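You operate a simulated robot arm through the tools that you are given. There is no shell and no other tool. Be economical: measure what you need, move in short steps, check, and stop when the job is done.

The job below is to be done with a simulated robot arm. You get a single attempt, and the scene is never put back.

JOB
Put the zhelvik bundle in the tall green crate and latch it again. Where these are worked on the way, their far stop is far enough and under half their travel is too little: drop front of the green crate.

The check looks at the end state, three seconds after you hand in, the way a careful person would. Anything else that was tipped, shoved, dropped, spilled or broken makes it a failure.

ROBOT AND FRAMES
A 6-joint arm with a two-finger parallel gripper on a trunk, on a base that drives. Base frame: it is fixed to the floor where the robot stands at the start and does not move with it; the origin is under the middle of the robot, x ahead of it, y to its left, z up. Readings come in m, degrees, newtons and seconds.
Its first joint turns from -166.0 to 166.0 degrees. Places, roughly: bundle of black uppers, bundle of grey uppers, bun [1.25, -0.75, 0.75]; drop front latch [0.7, 0, 0.8]; drop front of the green crate [0.8, 0.1, 0.7]; inside of the tall green crate [0.9, 0, 0.6]. Payload 3.91 kg.
Tool frame: the origin (TCP) lies between the finger pads and is the grasp point; the fingertips stand 0.03 m ahead of it; z points along the fingers, y is the line along which they close. Largest opening 0.11 m; finger width 0.02, thickness 0.01; the body of the gripper, 0.048 by 0.112 m, starts 0.055 m behind the TCP.
Orientation is that of the tool frame in the base frame, as a unit quaternion [w, x, y, z]. With the fingers straight down and closing along the base's y, the tool's x points along the base's -x, its y along +y and its z along -z.

CONTROLS
- The arm moves only by the tool jog_arm. Its argument "motion" is a list of rows, each a list of 7 numbers: the closure, from 0 (fully open) to 1 (shut), then the shift along the base's x, y, z in units of 40 mm (1.0 is 40 mm), then the turn, a rotation vector about the base's x, y, z in units of 4 degrees (1.0 is 4 degrees). In form: [[fingers, x, y, z, wx, wy, wz], ...]. A call has 1 to 12 rows; each row shifts and turns the commanded pose from where the row before left it. A call with a number of a shift or a turn outside -1 to 1 is refused whole. Each row takes 0.2 s and may step no farther than 0.05 m and 8.6 degrees from the row before; otherwise, or with a gripper value out of range, the whole call is refused. A pose out of reach is approached as far as the arm can. The call stops where the force on the tool passes 40 N (or 10 N more than at its start, if that is more) or the arm is blocked; 0.2 s more then pass. The fingers move at their own pace (about 0.108 m/s each) and stop on an object; they squeeze with about 24 N. The grip force told is the motor's: it shows also when the fingers shut on nothing. Time passes only in rows, and 0.2 s behind the last, so rows that do not move let the fingers close. It gives the time, the measured TCP pose, the force on the tool (base axes), the opening and the grip force at its end, in the units of the frame above (readings bear some noise), with the torque about the TCP (base axes, N m) and any sound that the robot's microphone picked up.
- Cameras (640 x 400 px; columns grow to the right, rows downward): "scene" is now at [0.6614, -0.0925, 1.164]; the picture's right is [-0.00, -0.17, 0.99], its down [-0.99, 0.13, 0.02] and it looks along [-0.13, -0.98, -0.17] (base axes); focal length 214 px, centre (320, 200). "wrist" rides on the gripper at [0.072, 0.017, -0.103] in the tool frame; the picture's right is [-0.23, 0.97, 0.00], its down [-0.76, -0.18, -0.62] and it looks along [-0.61, -0.14, 0.78] (tool axes); focal length 222 px, centre (320, 200).
- capture(camera): a new picture of that camera. It takes no simulated time.
- roll_base(legs): drives the robot by 1 to 6 legs, each [ahead, left, turn to the left] in m, m and degrees, along the robot's own axes; the way and the turn of a leg run together, so that a leg with both is an arc; at most 1.5 m and 180 degrees a leg. The arm and the cameras ride along, it lands a little off, and it stops where it bumps. It gives what a move gives.
- turn_head(pan, tilt): turns the head with the scene camera to pan (to the left, within 80 degrees either way) and tilt (down, from -29 to 69), counted from straight ahead of the robot. It gives what a move gives.
- measure_at(camera, pixels): for up to 12 pixels [column, row] of the newest picture of that camera ("zoom" is the newest enlarged one), the place [x, y, z] in the base frame of the surface seen there, good to about 0.002 m. It takes no simulated time.
- zoom(camera, box): a new picture of the part [left, top, right, bottom] of that camera's present view, enlarged. It takes no simulated time.
- close_job(): hands the job in; it is judged then, once.

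Keep the steps short. Do not move on a guess: measure, check each grasp and each placing, and mend mistakes. In all there are 80 turns and 60 pictures (those below and enlarged ones count). Leave the gripper open and the arm clear of the work at the hand-in unless told otherwise, and finish with a single line.

The tools are called after ">>>" as a command line: name --pt "numbers of a row" for each row, then --argument value for the rest, lists and objects as JSON in quotes. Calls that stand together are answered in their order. jog_arm: Moves the arm, as the interface text tells. Its arguments: {"type":"object","properties":{"motion":{"type":"array","items":{"type":"array","items":{"type":"number"}}}},"required":["motion"]} The other tools are called the same way: roll_base (legs) drives the base; turn_head (pan, tilt) turns the head that bears the scene camera; capture (camera) takes a picture; measure_at (camera, pixels) gives the place of the surface under pixels of a picture; zoom (camera, box) takes an enlarged picture of a part of a camera's view; close_job () hands the job in.

At the start:

```text
time: 0.0
ee_pos: [0.561, -0.0011, 1.0538]
ee_rot: [0.0, 0.0, 1.0, 0.0]
wrist_force: [-0.2, 0.8, 0.2]
torque: [0.02, 0.01, -0.01]
opening: 0.1101
grip_force: 0.1
robot x, y, heading: [-0.0016, -0.0016, 0.3]
head pan, tilt: [-80.2, 7.6]
```

scene: 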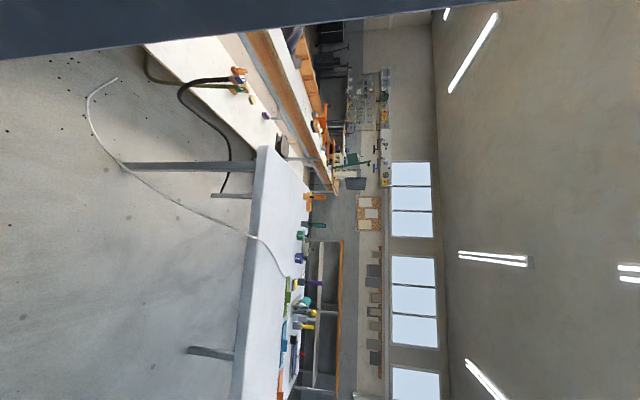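
wrist: 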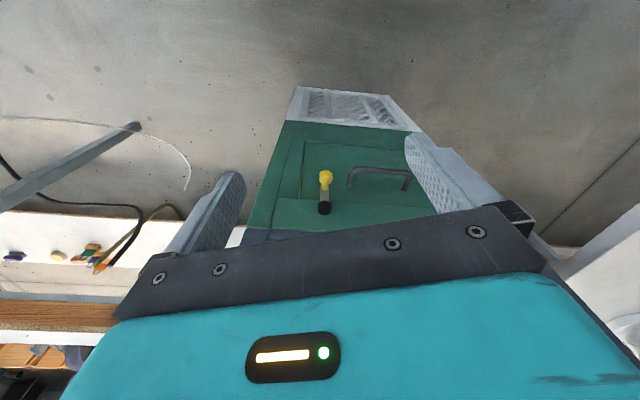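

The head looks right; the wrist picture shows the green crate with a yellow-knobbed latch near (325,180). I'll turn the head to the crate and look.

>>> turn_head --pan 0 --tilt 50

>>> capture --camera "scene"

```text
time: 1.5
ee_pos: [0.5619, -0.001, 1.0529]
ee_rot: [-0.001, 0.0, 1.0, 0.0]
wrist_force: [-0.5, -0.2, 0.1]
torque: [0.01, 0.0, 0.02]
opening: 0.11
grip_force: 0.1
robot x, y, heading: [0.0006, -0.0014, 0.2]
head pan, tilt: [0.0, 50.0]
```

```text
57 pictures are left
```

scene: 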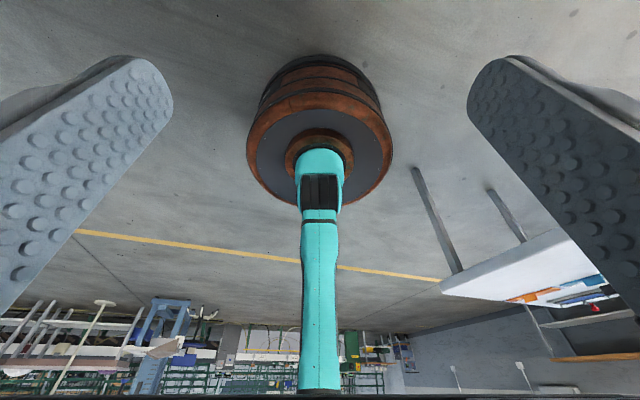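

The view is odd (upside down). I'll measure some points to understand the geometry, and look by wrist.

>>> measure_at --camera "scene" --pixels '[[320, 160], [320, 80], [320, 370], [80, 180], [560, 180], [520, 270], [600, 310], [320, 20], [20, 20], [620, 20], [170, 310], [320, 230]]'

>>> capture --camera "wrist"

```text
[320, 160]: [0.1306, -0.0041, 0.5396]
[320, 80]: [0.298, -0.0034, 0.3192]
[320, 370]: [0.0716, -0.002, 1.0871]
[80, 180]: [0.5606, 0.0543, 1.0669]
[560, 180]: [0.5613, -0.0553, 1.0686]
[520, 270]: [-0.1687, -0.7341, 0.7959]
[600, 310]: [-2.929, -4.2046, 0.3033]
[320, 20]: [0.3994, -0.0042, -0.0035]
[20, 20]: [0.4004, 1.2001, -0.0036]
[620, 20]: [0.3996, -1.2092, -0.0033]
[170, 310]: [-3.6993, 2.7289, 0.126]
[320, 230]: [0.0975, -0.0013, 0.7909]
```

```text
56 pictures are left
```

wrist: 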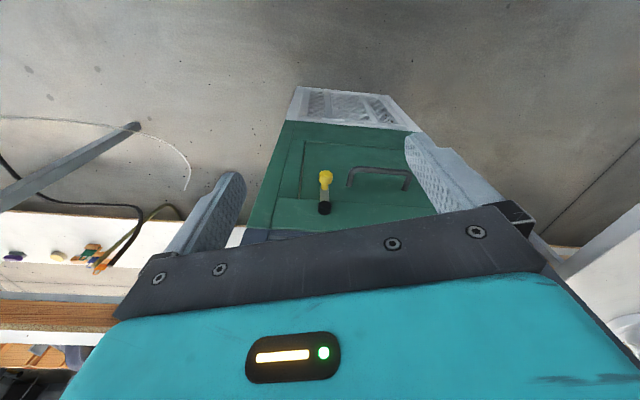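

The scene camera appears to sit ahead near the gripper and look back. I'll try another head setting.

>>> turn_head --pan 0 --tilt -29

>>> capture --camera "scene"

>>> measure_at --camera "scene" --pixels '[[320, 200], [320, 20], [320, 100], [320, 300], [320, 380], [100, 200], [540, 200], [100, 100], [540, 100], [100, 350], [540, 350], [320, 250]]'

```text
time: 3.0
ee_pos: [0.562, -0.0011, 1.0538]
ee_rot: [0.0, 0.0, 1.0, 0.0]
wrist_force: [0.4, 0.3, 0.2]
torque: [0.0, 0.03, 0.01]
opening: 0.1097
grip_force: 0.3
robot x, y, heading: [0.0033, -0.0041, -0.2]
head pan, tilt: [0.0, -28.6]
```

```text
55 pictures are left
```

scene: 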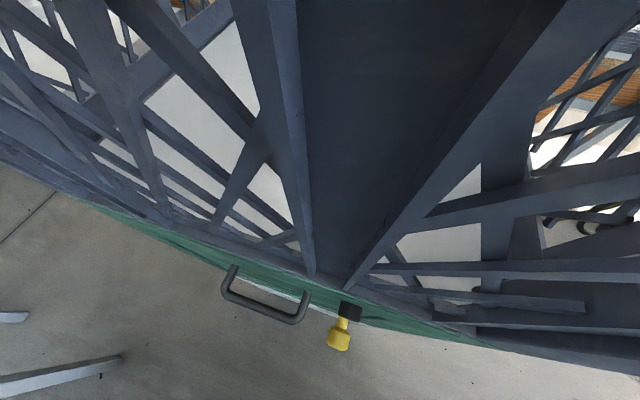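

```text
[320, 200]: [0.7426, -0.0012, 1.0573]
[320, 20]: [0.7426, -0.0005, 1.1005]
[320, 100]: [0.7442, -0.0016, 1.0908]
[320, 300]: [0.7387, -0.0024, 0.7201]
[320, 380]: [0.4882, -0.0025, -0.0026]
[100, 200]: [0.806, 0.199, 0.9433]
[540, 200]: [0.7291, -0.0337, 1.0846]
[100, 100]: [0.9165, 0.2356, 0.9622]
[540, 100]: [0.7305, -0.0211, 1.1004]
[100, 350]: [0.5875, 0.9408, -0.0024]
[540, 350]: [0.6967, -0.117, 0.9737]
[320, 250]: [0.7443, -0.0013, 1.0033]
```

The scene camera rides with its "ahead" pointing down. The current view shows the crate: green drop front, dark handle at (265,300), yellow latch knob at (338,335). I'll measure these in the scene and wrist views.

>>> measure_at --camera "scene" --pixels '[[338, 340], [348, 310], [232, 272], [228, 290], [265, 305], [297, 318], [305, 295], [250, 280], [420, 320], [480, 343], [130, 222], [330, 282]]'

>>> zoom --camera "wrist" --box '[230, 70, 450, 250]'

>>> measure_at --camera "wrist" --pixels '[[326, 178], [324, 208], [350, 180], [408, 180], [287, 122], [420, 132], [298, 88], [390, 97], [255, 220], [304, 142], [300, 200], [410, 215]]'

```text
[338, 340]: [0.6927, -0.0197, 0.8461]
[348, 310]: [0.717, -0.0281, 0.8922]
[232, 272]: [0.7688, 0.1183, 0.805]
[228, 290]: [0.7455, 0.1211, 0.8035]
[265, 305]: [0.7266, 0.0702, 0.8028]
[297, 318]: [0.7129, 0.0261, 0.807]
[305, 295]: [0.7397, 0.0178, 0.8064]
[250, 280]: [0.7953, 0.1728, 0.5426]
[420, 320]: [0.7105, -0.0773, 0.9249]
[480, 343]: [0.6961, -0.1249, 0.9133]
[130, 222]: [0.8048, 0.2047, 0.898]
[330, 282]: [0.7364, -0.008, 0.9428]
```

```text
2.22 times, centred on (340, 160) of wrist
```

zoom: 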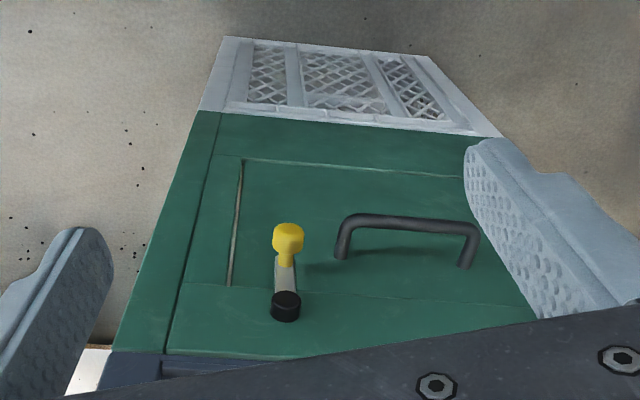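

```text
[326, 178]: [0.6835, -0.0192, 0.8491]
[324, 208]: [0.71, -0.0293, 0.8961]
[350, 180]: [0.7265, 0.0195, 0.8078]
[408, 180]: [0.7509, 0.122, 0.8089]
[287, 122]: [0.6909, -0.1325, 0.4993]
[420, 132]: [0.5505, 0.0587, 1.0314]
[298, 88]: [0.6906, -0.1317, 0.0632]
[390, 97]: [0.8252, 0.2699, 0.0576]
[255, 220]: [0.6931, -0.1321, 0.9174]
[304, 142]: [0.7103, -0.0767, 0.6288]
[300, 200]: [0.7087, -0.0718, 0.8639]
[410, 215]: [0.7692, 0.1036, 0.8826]
```

The crate's front is turned about 18°: it runs from (0.69,-0.13) to (0.825,0.27). Next I look to the right-front where the bundles lie.

>>> turn_head --pan -65 --tilt -29

>>> capture --camera "scene"

```text
time: 4.4
ee_pos: [0.5612, -0.0016, 1.053]
ee_rot: [0.0, 0.0, 1.0, 0.0]
wrist_force: [-15.4, 5.7, -9.8]
torque: [-0.03, -0.67, -0.28]
opening: 0.11
grip_force: 0.2
robot x, y, heading: [-0.0051, 0.0005, -0.0]
head pan, tilt: [-65.0, -28.6]
```

```text
53 pictures are left
```

scene: 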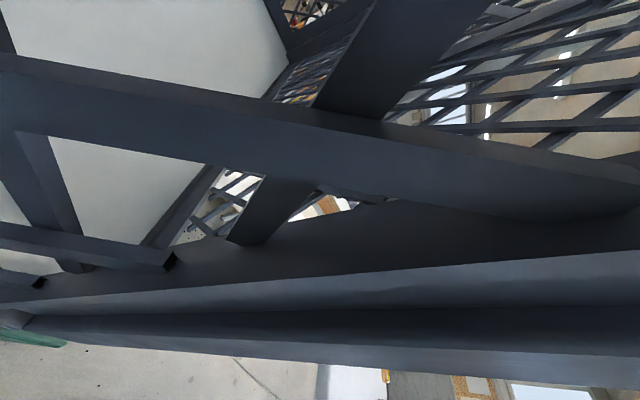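

The force jumped to 18 N: the head bumped the crate, so the camera rides on the wrist. I'll turn it back at once and check the force.

>>> turn_head --pan 0 --tilt 0

```text
time: 5.8
ee_pos: [0.5618, -0.0012, 1.0535]
ee_rot: [0.0, 0.0, 1.0, 0.001]
wrist_force: [0.3, 0.5, 0.7]
torque: [-0.01, 0.0, -0.01]
opening: 0.1098
grip_force: 0.0
robot x, y, heading: [0.0021, 0.0032, 0.2]
head pan, tilt: [0.0, 0.0]
```

Force is gone. I retract the arm back and a little up.

>>> jog_arm --pt "0 -0.9 0 0.5 0 0 0" --pt "0 -0.9 0 0.5 0 0 0" --pt "0 -0.9 0 0.5 0 0 0" --pt "0 -0.9 0 0.5 0 0 0" --pt "0 -0.9 0 0.5 0 0 0"

>>> turn_head --pan 0 --tilt -29

>>> capture --camera "scene"

>>> capture --camera "wrist"

```text
time: 7.0
ee_pos: [0.3792, -0.0016, 1.1508]
ee_rot: [0.0, 0.0, 1.0, 0.0]
wrist_force: [1.3, 0.4, 0.1]
torque: [0.04, 0.05, 0.01]
opening: 0.1099
grip_force: 0.1
robot x, y, heading: [0.0037, -0.0015, 0.0]
head pan, tilt: [0.0, 0.0]
```

```text
time: 7.9
ee_pos: [0.3795, -0.0018, 1.1507]
ee_rot: [0.0, 0.0, 1.0, 0.0]
wrist_force: [0.0, -0.3, 0.2]
torque: [-0.01, -0.03, 0.03]
opening: 0.1101
grip_force: 0.1
robot x, y, heading: [0.0006, 0.0027, 0.1]
head pan, tilt: [0.0, -28.6]
```

```text
52 pictures are left
```

scene: 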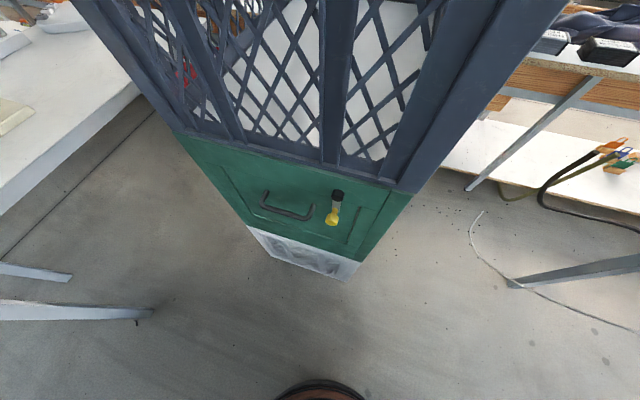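

```text
51 pictures are left
```

wrist: 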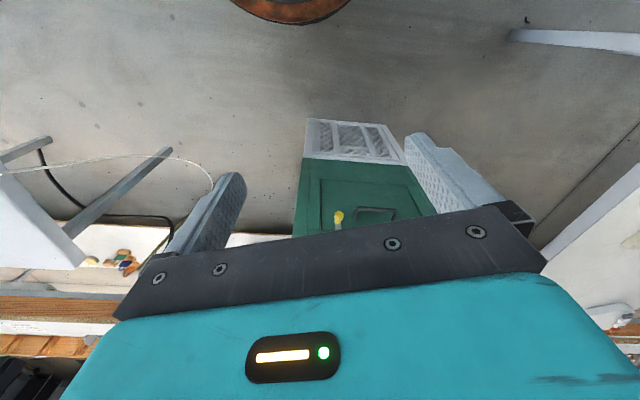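

Now I pitch the tool up 40° for a more forward view (head rides above), watching for reach.

>>> jog_arm --pt "0 0 0 0 0 -1 0" --pt "0 0 0 0 0 -1 0" --pt "0 0 0 0 0 -1 0" --pt "0 0 0 0 0 -1 0" --pt "0 0 0 0 0 -1 0" --pt "0 0 0 0 0 -1 0" --pt "0 0 0 0 0 -1 0" --pt "0 0 0 0 0 -1 0" --pt "0 0 0 0 0 -1 0" --pt "0 0 0 0 0 -1 0"

>>> turn_head --pan -25 --tilt -10

>>> capture --camera "scene"

```text
time: 10.1
ee_pos: [0.3814, -0.0026, 1.1531]
ee_rot: [0.342, 0.0, 0.94, 0.0]
wrist_force: [0.7, -0.2, 0.2]
torque: [-0.03, 0.02, -0.01]
opening: 0.11
grip_force: 0.1
robot x, y, heading: [-0.0024, -0.0019, 0.1]
head pan, tilt: [0.0, -28.6]
```

```text
time: 11.0
ee_pos: [0.3808, -0.0027, 1.1531]
ee_rot: [0.342, -0.001, 0.94, 0.0]
wrist_force: [0.4, 0.2, 1.1]
torque: [0.0, -0.01, -0.01]
opening: 0.1102
grip_force: 0.1
robot x, y, heading: [0.0019, -0.0006, -0.1]
head pan, tilt: [-25.0, -10.0]
```

```text
50 pictures are left
```

scene: 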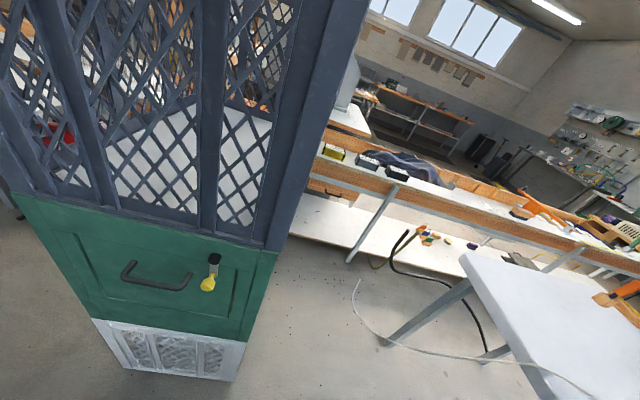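

Very useful view: the bench with bundles is at (390,165). I zoom on the bundles and on the crate.

>>> zoom --camera "scene" --box '[310, 120, 470, 220]'

>>> measure_at --camera "zoom" --pixels '[[100, 140], [240, 165], [350, 215], [400, 160], [560, 240], [80, 200]]'

>>> zoom --camera "scene" --box '[0, 180, 320, 380]'

```text
4.00 times, centred on (390, 170) of scene
```

zoom: 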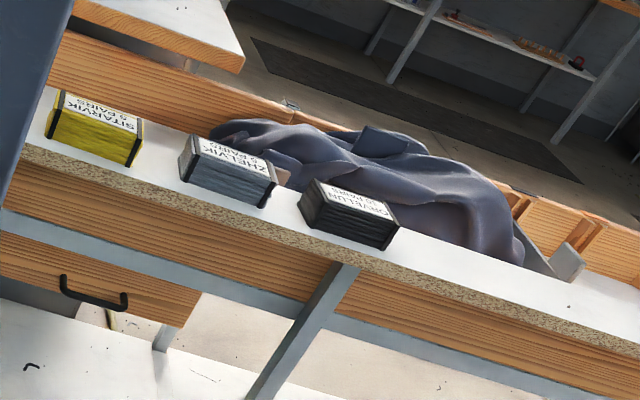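

```text
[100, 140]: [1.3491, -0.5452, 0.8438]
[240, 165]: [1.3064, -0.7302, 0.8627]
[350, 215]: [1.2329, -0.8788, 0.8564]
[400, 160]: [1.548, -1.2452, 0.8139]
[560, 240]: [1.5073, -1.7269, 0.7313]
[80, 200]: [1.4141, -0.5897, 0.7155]
```

```text
2.00 times, centred on (160, 280) of scene
```

zoom: 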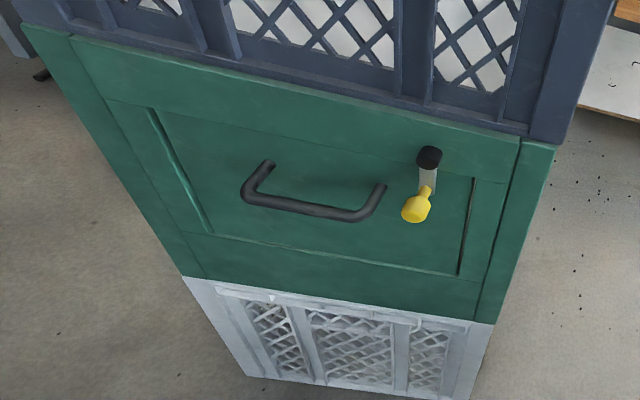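

The zhelvik bundle is the grey middle one at about (1.31,-0.73). Now I measure the crate parts: seams, handle, latch, lattice and what's behind it.

>>> measure_at --camera "zoom" --pixels '[[75, 40], [200, 275], [519, 140], [478, 318], [545, 150], [430, 155], [426, 185], [416, 208], [310, 208], [290, 100], [190, 235], [330, 292]]'

>>> measure_at --camera "scene" --pixels '[[150, 140], [90, 30], [210, 30], [320, 50], [20, 100], [245, 150], [50, 165], [300, 90], [130, 12], [150, 205]]'

>>> zoom --camera "scene" --box '[130, 230, 250, 305]'

```text
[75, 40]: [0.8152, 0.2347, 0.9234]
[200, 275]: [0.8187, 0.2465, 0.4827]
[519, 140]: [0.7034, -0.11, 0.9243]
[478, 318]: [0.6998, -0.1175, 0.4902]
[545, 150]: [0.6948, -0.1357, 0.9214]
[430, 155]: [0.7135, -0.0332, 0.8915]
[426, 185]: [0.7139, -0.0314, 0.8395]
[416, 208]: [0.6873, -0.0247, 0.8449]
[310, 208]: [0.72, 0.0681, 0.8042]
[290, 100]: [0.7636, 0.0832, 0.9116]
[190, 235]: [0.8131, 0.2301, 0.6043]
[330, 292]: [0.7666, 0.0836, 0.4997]
```

```text
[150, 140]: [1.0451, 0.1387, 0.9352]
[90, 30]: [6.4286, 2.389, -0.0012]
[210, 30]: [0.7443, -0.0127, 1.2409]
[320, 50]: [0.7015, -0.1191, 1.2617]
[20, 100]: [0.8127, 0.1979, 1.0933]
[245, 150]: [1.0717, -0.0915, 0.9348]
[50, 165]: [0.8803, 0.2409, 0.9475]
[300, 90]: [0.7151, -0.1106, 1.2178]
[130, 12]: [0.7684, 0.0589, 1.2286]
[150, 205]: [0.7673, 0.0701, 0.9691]
```

```text
5.33 times, centred on (190, 268) of scene
```

zoom: 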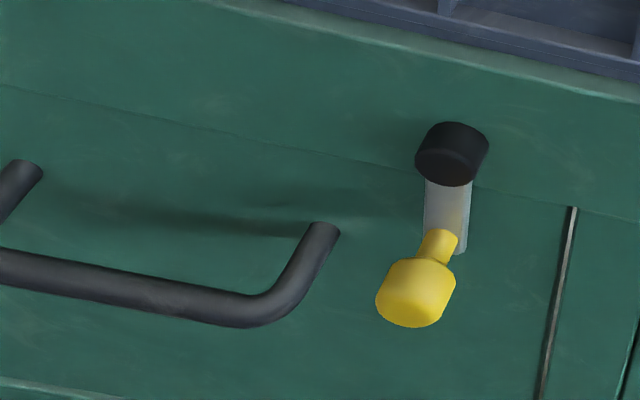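

The lever points straight down from its pivot (z≈0.893) to the yellow knob (z≈0.846, sticking out ~45 mm). I'll bring the tool level, facing the door, first to a standoff.

>>> turn_head --pan 0 --tilt 15

>>> jog_arm --pt "0 0.2 0.04 -0.64 0 -1 0" --pt "0 0.2 0.04 -0.64 0 -1 0" --pt "0 0.3 0.04 -0.64 0 -1 0" --pt "0 0.3 0.04 -0.64 0 -1 0" --pt "0 0.3 0.04 -0.64 0 -1 0" --pt "0 0.3 0.04 -0.64 0 -1 0" --pt "0 0.3 0.04 -0.64 0 -1 0" --pt "0 0.3 0.04 -0.64 0 -1 0" --pt "0 0.3 0.04 -0.64 0 -1 0" --pt "0 0.3 0.04 -0.64 0 -1 0" --pt "0 0.3 0.04 -0.64 0 -1 0" --pt "0 0.3 0.04 -0.64 0 -1 0"

>>> jog_arm --pt "0 0.2 0 0 0 -0.5 0" --pt "0 0.2 0 0 0 0 -0.9" --pt "0 0.2 0 0 0 0 -0.9" --pt "0 0.2 0 0 0 0 -0.9" --pt "0 0.2 0 0 0 0 -0.9" --pt "0 0.1 0 0 0 0 -0.9"

>>> capture --camera "scene"

```text
time: 11.9
ee_pos: [0.3821, -0.0017, 1.1531]
ee_rot: [0.341, 0.0, 0.94, 0.0]
wrist_force: [-0.6, -0.4, 0.2]
torque: [0.02, 0.05, -0.01]
opening: 0.11
grip_force: 0.1
robot x, y, heading: [0.0016, -0.0008, 0.1]
head pan, tilt: [0.0, 15.0]
```

```text
time: 14.5
ee_pos: [0.5391, 0.0035, 0.9277]
ee_rot: [0.663, 0.056, 0.747, -0.006]
wrist_force: [0.5, 6.5, 2.6]
torque: [-0.36, 0.19, -0.38]
opening: 0.1101
grip_force: 0.0
out of reach, approached as far as the arm can: row 8, 9, 10, 11, 12
robot x, y, heading: [0.0007, 0.0016, 0.0]
head pan, tilt: [0.0, 15.0]
```

```text
time: 15.9
ee_pos: [0.5832, 0.0157, 0.9309]
ee_rot: [0.668, 0.128, 0.723, -0.121]
wrist_force: [-0.4, 0.3, 0.2]
torque: [-0.03, 0.0, -0.02]
opening: 0.1101
grip_force: 0.2
out of reach, approached as far as the arm can: row 1
robot x, y, heading: [-0.0024, 0.0027, -0.1]
head pan, tilt: [0.0, 15.0]
```

```text
46 pictures are left
```

scene: 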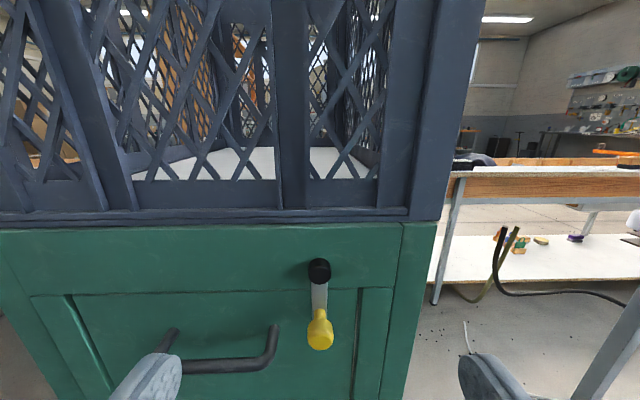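

Too close for a level tool at that height. I drive straight back 0.22 m (floor behind was seen free).

>>> roll_base --legs '[[-0.22, 0, 0]]'

```text
time: 17.6
ee_pos: [0.3628, 0.0163, 0.9306]
ee_rot: [0.668, 0.128, 0.723, -0.121]
wrist_force: [-0.9, -1.3, -0.8]
torque: [0.01, 0.0, -0.02]
opening: 0.1098
grip_force: 0.2
robot x, y, heading: [-0.2201, 0.004, -0.0]
head pan, tilt: [0.0, 15.0]
```

Now correct the orientation and go to the standoff (0.562, 0.016, 0.846).

>>> jog_arm --pt "0 0.9 0 -0.43 -0.08 -0.27 0.14" --pt "0 1 0 -0.43 -0.08 -0.27 0.14" --pt "0 1 0 -0.43 -0.08 -0.27 0.14" --pt "0 1 0 -0.43 -0.07 -0.27 0.15" --pt "0 1 0 -0.41 0 0 0"

>>> capture --camera "scene"

>>> capture --camera "wrist"

```text
time: 18.8
ee_pos: [0.5592, 0.0159, 0.8471]
ee_rot: [0.7, 0.111, 0.697, -0.11]
wrist_force: [-0.5, 0.0, -0.3]
torque: [-0.01, 0.03, 0.01]
opening: 0.1101
grip_force: 0.1
robot x, y, heading: [-0.2238, 0.0006, 0.3]
head pan, tilt: [0.0, 15.0]
```

```text
45 pictures are left
```

scene: 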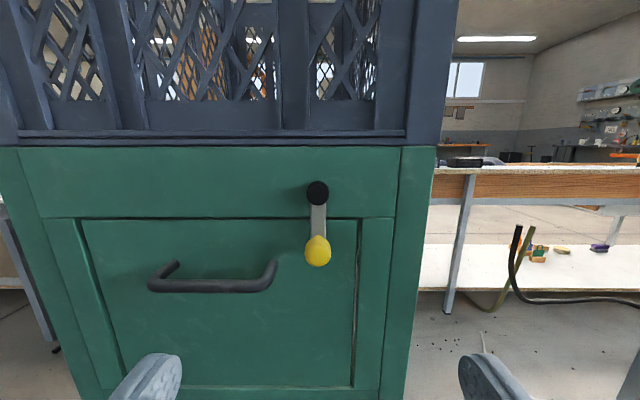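

```text
44 pictures are left
```

wrist: 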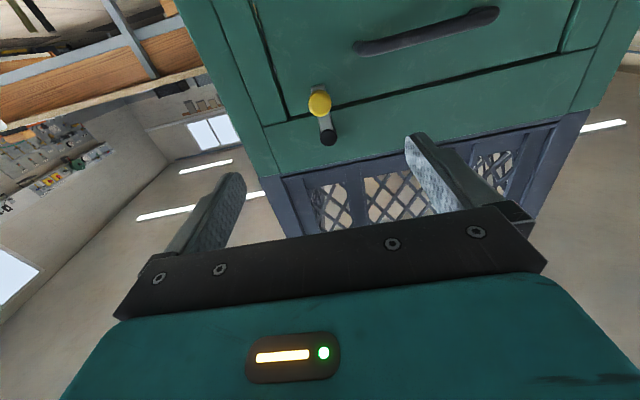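

Good frontal view. Measure the knob, cap, lever, handle and a face point.

>>> measure_at --camera "scene" --pixels '[[318, 250], [307, 250], [329, 250], [318, 238], [318, 264], [318, 194], [318, 222], [345, 235], [215, 286], [160, 285], [268, 283], [250, 170]]'

>>> measure_at --camera "wrist" --pixels '[[319, 104], [310, 104], [330, 104], [328, 136], [323, 120], [360, 100]]'

```text
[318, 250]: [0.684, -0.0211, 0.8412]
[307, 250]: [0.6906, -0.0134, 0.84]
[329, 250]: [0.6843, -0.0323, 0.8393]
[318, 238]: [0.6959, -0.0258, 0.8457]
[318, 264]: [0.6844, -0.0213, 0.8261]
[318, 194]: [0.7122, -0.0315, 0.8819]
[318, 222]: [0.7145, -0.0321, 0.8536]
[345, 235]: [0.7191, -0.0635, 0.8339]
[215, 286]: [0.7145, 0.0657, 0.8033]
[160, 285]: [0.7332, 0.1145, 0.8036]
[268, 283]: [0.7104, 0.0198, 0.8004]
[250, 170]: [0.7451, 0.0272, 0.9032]
```

```text
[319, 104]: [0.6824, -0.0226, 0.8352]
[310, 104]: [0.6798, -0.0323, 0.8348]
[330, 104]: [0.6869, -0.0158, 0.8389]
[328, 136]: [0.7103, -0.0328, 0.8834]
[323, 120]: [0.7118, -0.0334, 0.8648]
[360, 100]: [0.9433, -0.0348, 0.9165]
```

Knob centre: about (0.687,-0.022,0.836) at the tip, 20 mm wide. I advance with the fingers half open around it.

>>> jog_arm --pt "0.5 0 0 -0.27 0 0 0" --pt "0.5 0 0 0 0 0 0" --pt "0.5 0.8 -0.24 0 0 0 0" --pt "0.5 0.8 -0.24 0 0 0 0" --pt "0.5 0.8 -0.24 0 0 0 0" --pt "0.5 0.79 -0.24 0 0 0 0"

>>> capture --camera "scene"

```text
time: 20.2
ee_pos: [0.6882, -0.0237, 0.8364]
ee_rot: [0.699, 0.111, 0.698, -0.111]
wrist_force: [0.2, -0.7, 0.6]
torque: [-0.02, 0.03, 0.01]
opening: 0.0549
grip_force: 0.1
robot x, y, heading: [-0.2243, 0.0009, -0.3]
head pan, tilt: [0.0, 15.0]
```

```text
43 pictures are left
```

scene: 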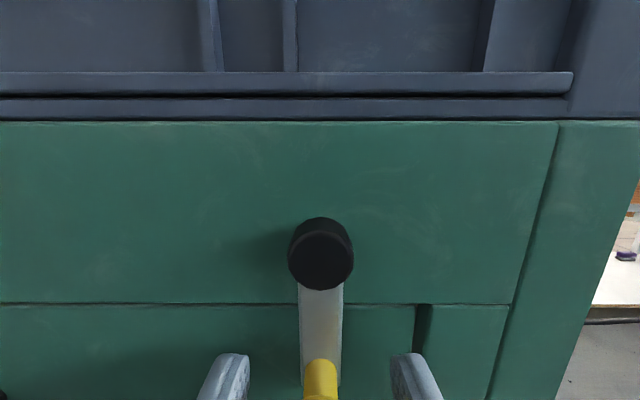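

The knob sits centred between the fingers. Close on it.

>>> jog_arm --pt "1 0 0 0 0 0 0" --pt "1 0 0 0 0 0 0" --pt "1 0 0 0 0 0 0"

```text
time: 21.0
ee_pos: [0.689, -0.0245, 0.836]
ee_rot: [0.699, 0.11, 0.698, -0.11]
wrist_force: [3.7, -1.8, 0.6]
torque: [-0.01, 0.03, 0.0]
opening: 0.0233
grip_force: 24.7
robot x, y, heading: [-0.2226, 0.0013, -0.2]
head pan, tilt: [0.0, 15.0]
```

Grip holds (23 mm, 24.7 N). Try turning the lever 15° to the right (small probe) and read the force.

>>> jog_arm --pt "1 -0.05 -0.15 0.01 0 0 0" --pt "1 -0.05 -0.15 0.03 0 0 0"

```text
time: 21.6
ee_pos: [0.6835, -0.0343, 0.8354]
ee_rot: [0.698, 0.11, 0.699, -0.11]
wrist_force: [2.7, 5.2, 0.0]
torque: [-0.26, 0.19, 0.04]
opening: 0.0232
grip_force: 24.0
robot x, y, heading: [-0.2231, 0.0011, -0.1]
head pan, tilt: [0.0, 15.0]
```

It moved ~10 mm with 5 N. Continue a bit further along the arc.

>>> jog_arm --pt "1 -0.06 -0.18 0.08 0 0 0" --pt "1 -0.06 -0.18 0.12 0 0 0"

>>> capture --camera "scene"

```text
time: 22.2
ee_pos: [0.6781, -0.0494, 0.8413]
ee_rot: [0.698, 0.112, 0.698, -0.112]
wrist_force: [15.1, 2.0, 1.0]
torque: [-0.52, 0.96, -0.08]
opening: 0.0264
grip_force: 24.2
robot x, y, heading: [-0.2201, -0.0016, 0.2]
head pan, tilt: [0.0, 15.0]
```

```text
42 pictures are left
```

scene: 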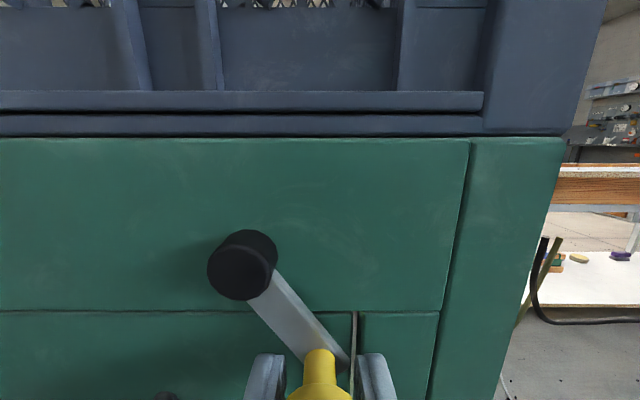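

The lever swung about 35–45° to the right; the tips press on the lever plate (15 N). I back off 8 mm outward along the knob and continue the arc.

>>> jog_arm --pt "0.7 0 0 0 0 0 0" --pt "0.7 -0.19 0.06 0 0 0 0" --pt "1 0 0 0 0 0 0" --pt "1 -0.083 -0.257 0.22 0 0 0" --pt "1 -0.062 -0.19 0.28 0 0 0"

```text
time: 23.4
ee_pos: [0.6652, -0.0626, 0.8653]
ee_rot: [0.699, 0.11, 0.698, -0.11]
wrist_force: [-6.3, 11.6, 0.9]
torque: [-0.3, -0.18, 0.19]
opening: 0.0232
grip_force: 23.8
robot x, y, heading: [-0.2185, -0.0037, -0.1]
head pan, tilt: [0.0, 15.0]
```

Now at about 65°, still gripping. Continue to horizontal.

>>> jog_arm --pt "1 -0.037 -0.114 0.325 0 0 0" --pt "1 -0.011 -0.033 0.3 0 0 0"

>>> capture --camera "scene"

```text
time: 24.0
ee_pos: [0.6642, -0.069, 0.8875]
ee_rot: [0.698, 0.111, 0.699, -0.11]
wrist_force: [2.3, 13.9, 0.2]
torque: [0.15, 0.52, 0.26]
opening: 0.0233
grip_force: 24.3
robot x, y, heading: [-0.2219, 0.0028, 0.2]
head pan, tilt: [0.0, 15.0]
```

```text
41 pictures are left
```

scene: 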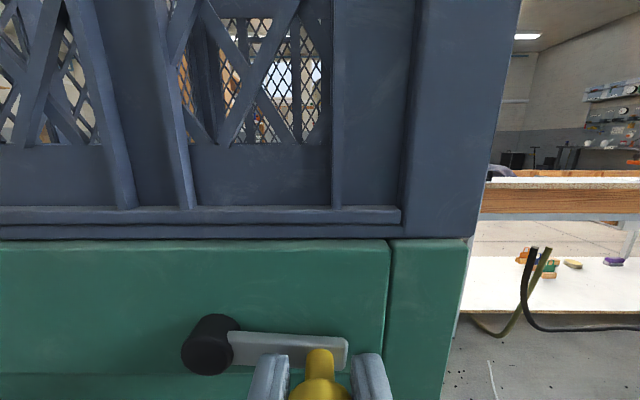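

The lever is nearly horizontal. I probe a little further for its stop.

>>> jog_arm --pt "1 0.01 0.04 0.2 0 0 0" --pt "1 0.02 0.06 0.15 0 0 0"

```text
time: 24.6
ee_pos: [0.6651, -0.0681, 0.9043]
ee_rot: [0.701, 0.113, 0.696, -0.112]
wrist_force: [0.5, -0.1, 0.2]
torque: [0.01, -0.02, -0.03]
opening: 0.0
grip_force: 24.0
robot x, y, heading: [-0.223, -0.0005, -0.1]
head pan, tilt: [0.0, 15.0]
```

The fingers slipped off upward – likely the stop. I back out and look.

>>> jog_arm --pt "0.3 -0.8 0.26 0 0 0 0" --pt "0.3 -0.8 0.26 0 0 0 0" --pt "0.3 -0.8 0.26 0 0 0 0"

>>> capture --camera "scene"

```text
time: 25.4
ee_pos: [0.5704, -0.0358, 0.9047]
ee_rot: [0.699, 0.111, 0.698, -0.111]
wrist_force: [1.3, 0.6, 0.2]
torque: [-0.03, -0.01, 0.0]
opening: 0.077
grip_force: 0.1
robot x, y, heading: [-0.221, -0.0011, -0.1]
head pan, tilt: [0.0, 15.0]
```

```text
40 pictures are left
```

scene: 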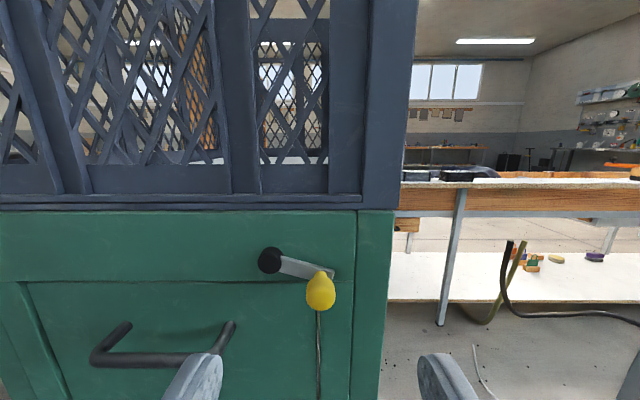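

The lever stays about horizontal, off its down position. Next the handle bar (centre ≈ z 0.803, out 36 mm): I roll the tool 90° so the fingers close vertically, and shift in front of the bar.

>>> jog_arm --pt "0.3 0.11 0.334 -0.23 0.99 -0.322 0" --pt "0.3 0.11 0.334 -0.23 0.99 -0.322 0" --pt "0.3 0.11 0.334 -0.23 0.99 -0.322 0" --pt "0.3 0.11 0.334 -0.23 0.99 -0.322 0" --pt "0.3 0.11 0.334 -0.23 0.99 -0.322 0" --pt "0.3 0.11 0.334 -0.23 0.99 -0.322 0" --pt "0.3 0.11 0.334 -0.23 0.99 -0.322 0" --pt "0.3 0.11 0.334 -0.23 0.99 -0.322 0" --pt "0.3 0.11 0.334 -0.23 0.99 -0.322 0" --pt "0.3 0.11 0.334 -0.23 0.99 -0.322 0" --pt "0.3 0.11 0.334 -0.23 0.99 -0.322 0"

>>> jog_arm --pt "0.3 0 0 0 0.99 -0.322 0" --pt "0.3 0 0 0 0.99 -0.322 0" --pt "0.3 0 0 0 0.99 -0.322 0" --pt "0.3 0 0 0 0.99 -0.322 0" --pt "0.3 0 0 0 0.99 -0.322 0" --pt "0.3 0 0 0 0.99 -0.322 0" --pt "0.3 0 0 0 0.99 -0.322 0" --pt "0.3 0 0 0 0.99 -0.322 0" --pt "0.3 0 0 0 0.99 -0.322 0" --pt "0.3 0 0 0 0.99 -0.322 0" --pt "0.3 0 0 0 0.5 -0.16 0"

>>> capture --camera "scene"

```text
time: 27.8
ee_pos: [0.631, 0.2137, 0.9811]
ee_rot: [0.682, 0.377, 0.607, 0.155]
wrist_force: [0.3, -0.5, 0.3]
torque: [0.04, 0.04, -0.01]
opening: 0.077
grip_force: 0.1
out of reach, approached as far as the arm can: row 5, 6, 7, 8, 9, 10, 11
robot x, y, heading: [-0.225, 0.0058, 0.2]
head pan, tilt: [0.0, 15.0]
```

```text
time: 30.2
ee_pos: [0.6781, 0.2711, 1.2131]
ee_rot: [0.587, 0.553, 0.47, 0.36]
wrist_force: [-0.7, 0.3, 0.2]
torque: [0.0, -0.02, -0.03]
opening: 0.0768
grip_force: 0.1
out of reach, approached as far as the arm can: row 1, 2, 3, 4, 5, 6, 7, 8, 9, 10, 11
robot x, y, heading: [-0.221, -0.0016, -0.2]
head pan, tilt: [0.0, 15.0]
```

```text
39 pictures are left
```

scene: 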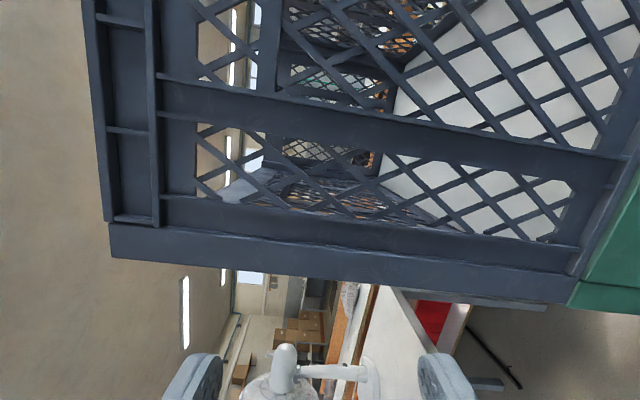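

That roll direction runs into the wrist's limit and the arm drifted upward (no contact). I retrace to the earlier level pose.

>>> jog_arm --pt "0.3 -0.3 -0.366 -0.367 -0.97 0.285 0.027" --pt "0.3 -0.3 -0.366 -0.367 -0.97 0.285 0.027" --pt "0.3 -0.3 -0.366 -0.367 -0.97 0.285 0.027" --pt "0.3 -0.3 -0.366 -0.367 -0.97 0.285 0.027" --pt "0.3 -0.3 -0.366 -0.367 -0.97 0.285 0.027" --pt "0.3 -0.3 -0.366 -0.367 -0.97 0.285 0.027" --pt "0.3 -0.3 -0.366 -0.367 -0.97 0.285 0.027" --pt "0.3 -0.3 -0.366 -0.367 -0.97 0.285 0.027" --pt "0.3 -0.3 -0.366 -0.367 -0.97 0.285 0.027" --pt "0.3 -0.3 -0.366 -0.367 -0.97 0.285 0.027" --pt "0.3 -0.3 -0.366 -0.367 -0.97 0.285 0.027"

>>> jog_arm --pt "0.3 0 -0.366 -0.367 -0.97 0.285 0.027" --pt "0.3 0 -0.366 -0.367 -0.97 0.285 0.027" --pt "0.3 0 -0.366 -0.367 -0.97 0.285 0.027" --pt "0.3 0 -0.366 -0.367 -0.97 0.285 0.027" --pt "0.3 0 -0.366 -0.367 -0.97 0.285 0.027" --pt "0.3 0 -0.366 -0.367 -0.97 0.285 0.027" --pt "0.3 0 -0.366 -0.367 -0.97 0.285 0.027" --pt "0.3 0 -0.366 -0.367 -0.97 0.285 0.027" --pt "0.3 0 -0.366 -0.367 -0.97 0.285 0.027"

```text
time: 32.6
ee_pos: [0.5435, 0.1093, 1.0497]
ee_rot: [0.689, 0.333, 0.634, 0.108]
wrist_force: [0.4, 0.1, 0.2]
torque: [-0.01, 0.02, -0.01]
opening: 0.0772
grip_force: 0.1
robot x, y, heading: [-0.2231, 0.0045, -0.2]
head pan, tilt: [0.0, 15.0]
```

```text
time: 34.6
ee_pos: [0.546, -0.0218, 0.9183]
ee_rot: [0.698, 0.112, 0.699, -0.11]
wrist_force: [-0.6, 0.2, 0.3]
torque: [0.03, 0.0, 0.02]
opening: 0.0774
grip_force: 0.1
robot x, y, heading: [-0.2179, -0.0007, 0.2]
head pan, tilt: [0.0, 15.0]
```

Back in the level pose. Try the other roll direction here, away from the door.

>>> jog_arm --pt "0.3 -0.2 0 0 -0.99 0.322 0" --pt "0.3 -0.2 0 0 -0.99 0.322 0" --pt "0.3 -0.2 0 0 -0.99 0.322 0" --pt "0.3 -0.2 0 0 -0.99 0.322 0" --pt "0.3 -0.2 0 0 -0.99 0.322 0" --pt "0.3 0 0 0 -0.99 0.322 0" --pt "0.3 0 0 0 -0.99 0.322 0" --pt "0.3 0 0 0 -0.99 0.322 0" --pt "0.3 0 0 0 -0.99 0.322 0" --pt "0.3 0 0 0 -0.99 0.322 0" --pt "0.3 0 0 0 -0.99 0.322 0"

```text
time: 37.0
ee_pos: [0.5067, -0.0205, 0.9191]
ee_rot: [0.6, -0.168, 0.688, -0.372]
wrist_force: [0.2, -0.1, 1.2]
torque: [0.01, -0.06, -0.02]
opening: 0.0769
grip_force: 0.0
robot x, y, heading: [-0.2218, 0.0001, 0.4]
head pan, tilt: [0.0, 15.0]
```

That direction works. Continue the roll and move in front of the bar.

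>>> jog_arm --pt "0.3 0.2 0.3 -0.264 -0.99 0.322 0" --pt "0.3 0.2 0.3 -0.264 -0.99 0.322 0" --pt "0.3 0.2 0.3 -0.264 -0.99 0.322 0" --pt "0.3 0.2 0.3 -0.264 -0.99 0.322 0" --pt "0.3 0.2 0.3 -0.264 -0.99 0.322 0" --pt "0.3 0.2 0.3 -0.264 -0.99 0.322 0" --pt "0.3 0.2 0.3 -0.264 -0.99 0.322 0" --pt "0.3 0.2 0.3 -0.264 -0.99 0.322 0" --pt "0.3 0.2 0.3 -0.264 -0.99 0.322 0" --pt "0.3 0.2 0.3 -0.264 -0.99 0.322 0" --pt "0.3 0.2 0.3 -0.264 -0.8 0.26 0"

>>> capture --camera "scene"

```text
time: 39.4
ee_pos: [0.5929, 0.1107, 0.8015]
ee_rot: [-0.412, 0.418, -0.57, 0.575]
wrist_force: [-0.2, -0.1, -0.9]
torque: [0.0, -0.01, -0.03]
opening: 0.0768
grip_force: 0.3
robot x, y, heading: [-0.2219, -0.0011, 0.0]
head pan, tilt: [0.0, 15.0]
```

```text
38 pictures are left
```

scene: 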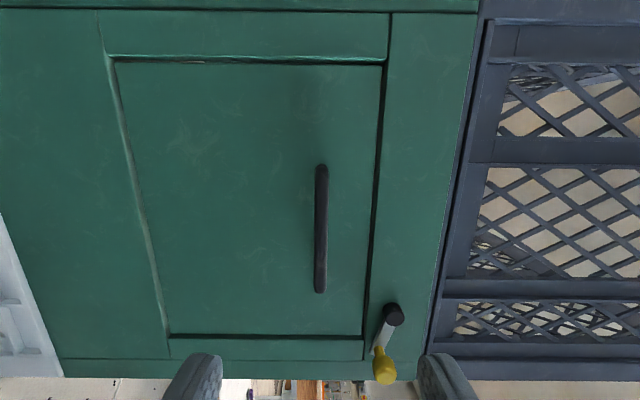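

Fingers (columns ~195 and 450) straddle the bar (column 321). Advance 13 cm to the bar.

>>> jog_arm --pt "0.3 0.79 -0.245 0 0 0 0" --pt "0.3 0.79 -0.245 0 0 0 0" --pt "0.3 0.79 -0.245 0 0 0 0" --pt "0.3 0.75 -0.235 0 0 0 0" --pt "1 0 0 0 0 0 0" --pt "1 0 0 0 0 0 0" --pt "1 0 0 0 0 0 0"

>>> capture --camera "scene"

```text
time: 41.0
ee_pos: [0.7184, 0.071, 0.8021]
ee_rot: [-0.412, 0.418, -0.57, 0.575]
wrist_force: [2.4, 1.3, 1.6]
torque: [0.46, -0.22, 0.23]
opening: 0.0119
grip_force: 24.1
robot x, y, heading: [-0.2234, 0.0009, 0.1]
head pan, tilt: [0.0, 15.0]
```

```text
37 pictures are left
```

scene: 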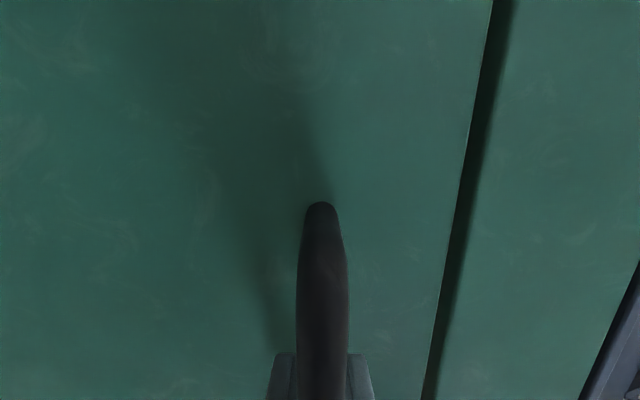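

Bar is gripped (12 mm). Probe-pull: open 4° about the bottom edge.

>>> jog_arm --pt "1 -0.26 0.084 -0.035 0.155 0.475 0" --pt "1 -0.26 0.084 -0.05 0.155 0.475 0"

```text
time: 41.6
ee_pos: [0.6987, 0.0778, 0.797]
ee_rot: [0.397, -0.433, 0.59, -0.554]
wrist_force: [5.5, 2.8, 0.0]
torque: [0.49, -0.17, 0.57]
opening: 0.0118
grip_force: 23.7
robot x, y, heading: [-0.2223, -0.0001, -0.2]
head pan, tilt: [0.0, 15.0]
```

The door gives with little force. Continue on the arc to 20°.

>>> jog_arm --pt "1 -0.507 0.164 -0.125 0.309 0.951 0" --pt "1 -0.5 0.162 -0.163 0.309 0.951 0" --pt "1 -0.486 0.157 -0.2 0.309 0.951 0" --pt "1 -0.474 0.154 -0.235 0.309 0.951 0"

>>> capture --camera "scene"

```text
time: 42.6
ee_pos: [0.6192, 0.1027, 0.7698]
ee_rot: [0.334, -0.483, 0.661, -0.467]
wrist_force: [13.5, -7.0, -14.6]
torque: [0.51, 0.03, 0.0]
opening: 0.0118
grip_force: 23.8
robot x, y, heading: [-0.2188, 0.0012, 0.2]
head pan, tilt: [0.0, 15.0]
```

```text
36 pictures are left
```

scene: 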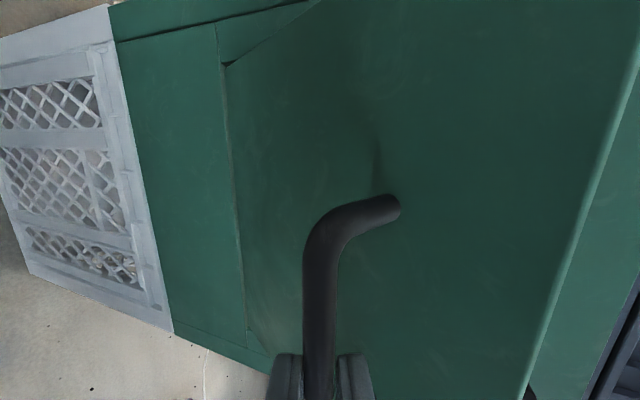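

The door is actually the inner panel, hinged at its lower edge – so a shorter radius. I measure the hinge line and panel.

>>> measure_at --camera "scene" --pixels '[[222, 60], [230, 150], [243, 300], [260, 200], [400, 100], [560, 100], [540, 300], [200, 200], [480, 350], [610, 250], [350, 215], [270, 60]]'

```text
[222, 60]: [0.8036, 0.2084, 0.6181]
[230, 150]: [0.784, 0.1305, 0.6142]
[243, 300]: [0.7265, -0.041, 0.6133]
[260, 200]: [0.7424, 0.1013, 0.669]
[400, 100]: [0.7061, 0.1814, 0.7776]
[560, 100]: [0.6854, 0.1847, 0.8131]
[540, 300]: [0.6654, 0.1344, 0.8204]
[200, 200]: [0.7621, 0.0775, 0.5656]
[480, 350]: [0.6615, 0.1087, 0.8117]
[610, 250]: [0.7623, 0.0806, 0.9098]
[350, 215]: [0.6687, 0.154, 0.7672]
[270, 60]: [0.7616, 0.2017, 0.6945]
```

Door angle is ~29° with the hinge at z≈0.617. I follow the corrected arc to ~44°.

>>> jog_arm --pt "1 0.095 -0.031 -0.55 0.309 0.951 0" --pt "1 -0.21 0.068 -0.253 0.309 0.951 0" --pt "1 -0.193 0.063 -0.268 0.309 0.951 0" --pt "1 -0.174 0.056 -0.283 0.309 0.951 0"

```text
time: 43.6
ee_pos: [0.5992, 0.111, 0.7139]
ee_rot: [0.264, -0.527, 0.719, -0.368]
wrist_force: [7.0, 19.8, 0.2]
torque: [0.49, -0.19, -0.06]
opening: 0.0123
grip_force: 24.3
robot x, y, heading: [-0.2221, -0.0001, 0.1]
head pan, tilt: [0.0, 15.0]
```

On track; a sideways 20 N builds up, so I ease 2 mm sideways and continue to ~60°.

>>> jog_arm --pt "1 0.02 0.06 0 0 0 0" --pt "1 -0.155 0.05 -0.295 0.309 0.951 0" --pt "1 -0.136 0.044 -0.305 0.309 0.951 0"

```text
time: 44.4
ee_pos: [0.5877, 0.1153, 0.6945]
ee_rot: [0.227, -0.544, 0.743, -0.318]
wrist_force: [-3.9, -14.7, 14.1]
torque: [-1.36, -2.39, 1.97]
opening: 0.016
grip_force: 23.9
robot x, y, heading: [-0.2226, 0.0013, -0.1]
head pan, tilt: [0.0, 15.0]
```

Torque rose and the opening widened to 16 mm; I look.

>>> capture --camera "scene"

>>> capture --camera "wrist"

```text
35 pictures are left
```

scene: 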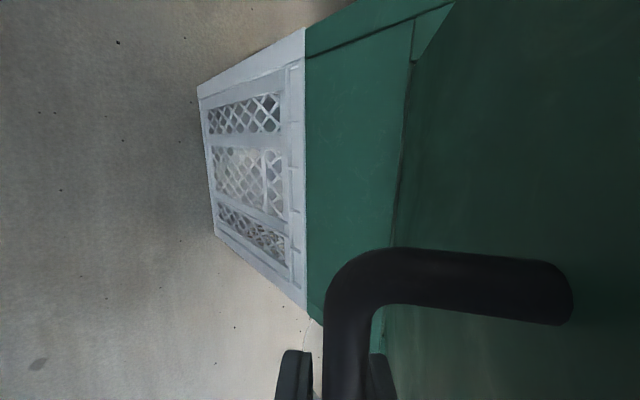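

```text
34 pictures are left
```

wrist: 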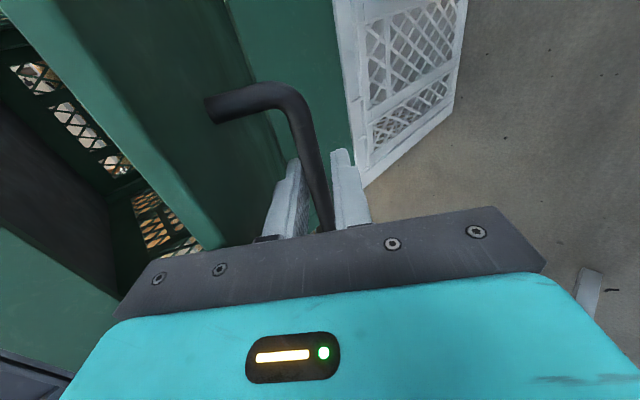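

I measure the door's surface now to know its true angle.

>>> measure_at --camera "scene" --pixels '[[430, 150], [520, 150], [600, 150], [450, 350], [600, 380], [412, 60], [395, 240], [480, 265], [345, 290], [380, 320]]'

>>> measure_at --camera "wrist" --pixels '[[150, 100], [200, 200], [215, 50], [220, 110], [300, 110], [325, 200], [210, 235], [60, 60]]'

```text
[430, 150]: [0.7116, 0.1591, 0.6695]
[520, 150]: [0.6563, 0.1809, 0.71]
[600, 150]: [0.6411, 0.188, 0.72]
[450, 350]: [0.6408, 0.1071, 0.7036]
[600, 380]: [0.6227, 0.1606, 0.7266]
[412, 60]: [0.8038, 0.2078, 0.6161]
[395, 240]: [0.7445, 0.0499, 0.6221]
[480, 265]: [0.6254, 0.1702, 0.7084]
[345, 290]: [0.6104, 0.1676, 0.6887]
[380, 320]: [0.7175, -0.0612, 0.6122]
```

```text
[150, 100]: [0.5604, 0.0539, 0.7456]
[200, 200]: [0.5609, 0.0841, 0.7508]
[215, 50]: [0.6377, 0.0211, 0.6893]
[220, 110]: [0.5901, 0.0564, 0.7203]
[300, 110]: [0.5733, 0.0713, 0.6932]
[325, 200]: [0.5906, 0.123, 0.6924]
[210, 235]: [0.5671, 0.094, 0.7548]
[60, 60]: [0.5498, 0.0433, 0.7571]
```

Door is at ~56° while the tool is pitched 44°, so a fingertip rubs the door. I loosen to a cage around the bar, back off 8 mm, align the pitch and follow on.

>>> jog_arm --pt "0.78 -0.14 0.045 0.14 0 0 0" --pt "0.78 0.02 0 -0.11 0.309 0.951 0" --pt "0.78 0.02 0 -0.11 0.309 0.951 0" --pt "0.78 0 0 -0.11 0.309 0.951 0"

```text
time: 45.2
ee_pos: [0.5835, 0.1207, 0.6937]
ee_rot: [0.192, -0.558, 0.762, -0.266]
wrist_force: [-13.6, -2.6, 20.3]
torque: [-0.61, -2.64, 0.56]
opening: 0.0336
grip_force: 9.4
robot x, y, heading: [-0.2234, 0.0018, -0.0]
head pan, tilt: [0.0, 15.0]
stopped in row 4: the force on the tool passed its limit at 52 N (the readings are from after the stop); the commanded pose is now the measured one
```

Something resists; look.

>>> capture --camera "wrist"

>>> measure_at --camera "wrist" --pixels '[[150, 100], [200, 200], [210, 60], [100, 40], [260, 60], [330, 180], [290, 200], [250, 150]]'

```text
33 pictures are left
```

wrist: 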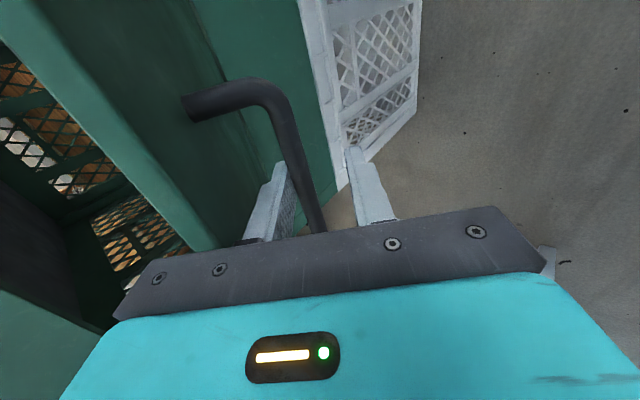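

```text
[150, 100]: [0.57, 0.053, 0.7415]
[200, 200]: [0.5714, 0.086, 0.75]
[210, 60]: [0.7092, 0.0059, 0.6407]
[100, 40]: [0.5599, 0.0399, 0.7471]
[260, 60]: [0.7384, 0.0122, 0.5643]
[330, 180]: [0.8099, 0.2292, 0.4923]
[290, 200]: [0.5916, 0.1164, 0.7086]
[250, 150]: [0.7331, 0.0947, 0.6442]
```

I see: the outer face turns downward as the front drops, so the handle ends underneath; my pitch was the wrong way and one finger is wedged behind the bar. I rotate back and withdraw along the door's plane.

>>> jog_arm --pt "0.72 0 0 0 -0.309 -0.951 0" --pt "0.72 0 0 0 -0.309 -0.951 0" --pt "0.72 0 0 0 -0.309 -0.951 0" --pt "0.72 0 0 0 -0.309 -0.951 0" --pt "0.72 0 0 0 -0.309 -0.951 0"

>>> capture --camera "wrist"

```text
time: 46.4
ee_pos: [0.5844, 0.1201, 0.6911]
ee_rot: [0.284, -0.516, 0.705, -0.395]
wrist_force: [-0.1, -0.5, 0.1]
torque: [0.04, -0.04, 0.0]
opening: 0.0308
grip_force: 0.0
robot x, y, heading: [-0.2199, 0.0, -0.1]
head pan, tilt: [0.0, 15.0]
```

```text
32 pictures are left
```

wrist: 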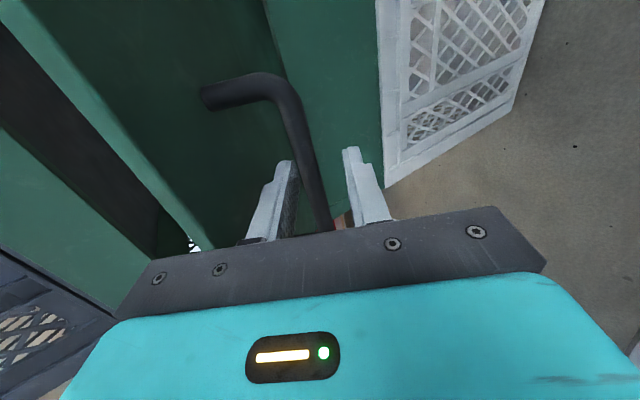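

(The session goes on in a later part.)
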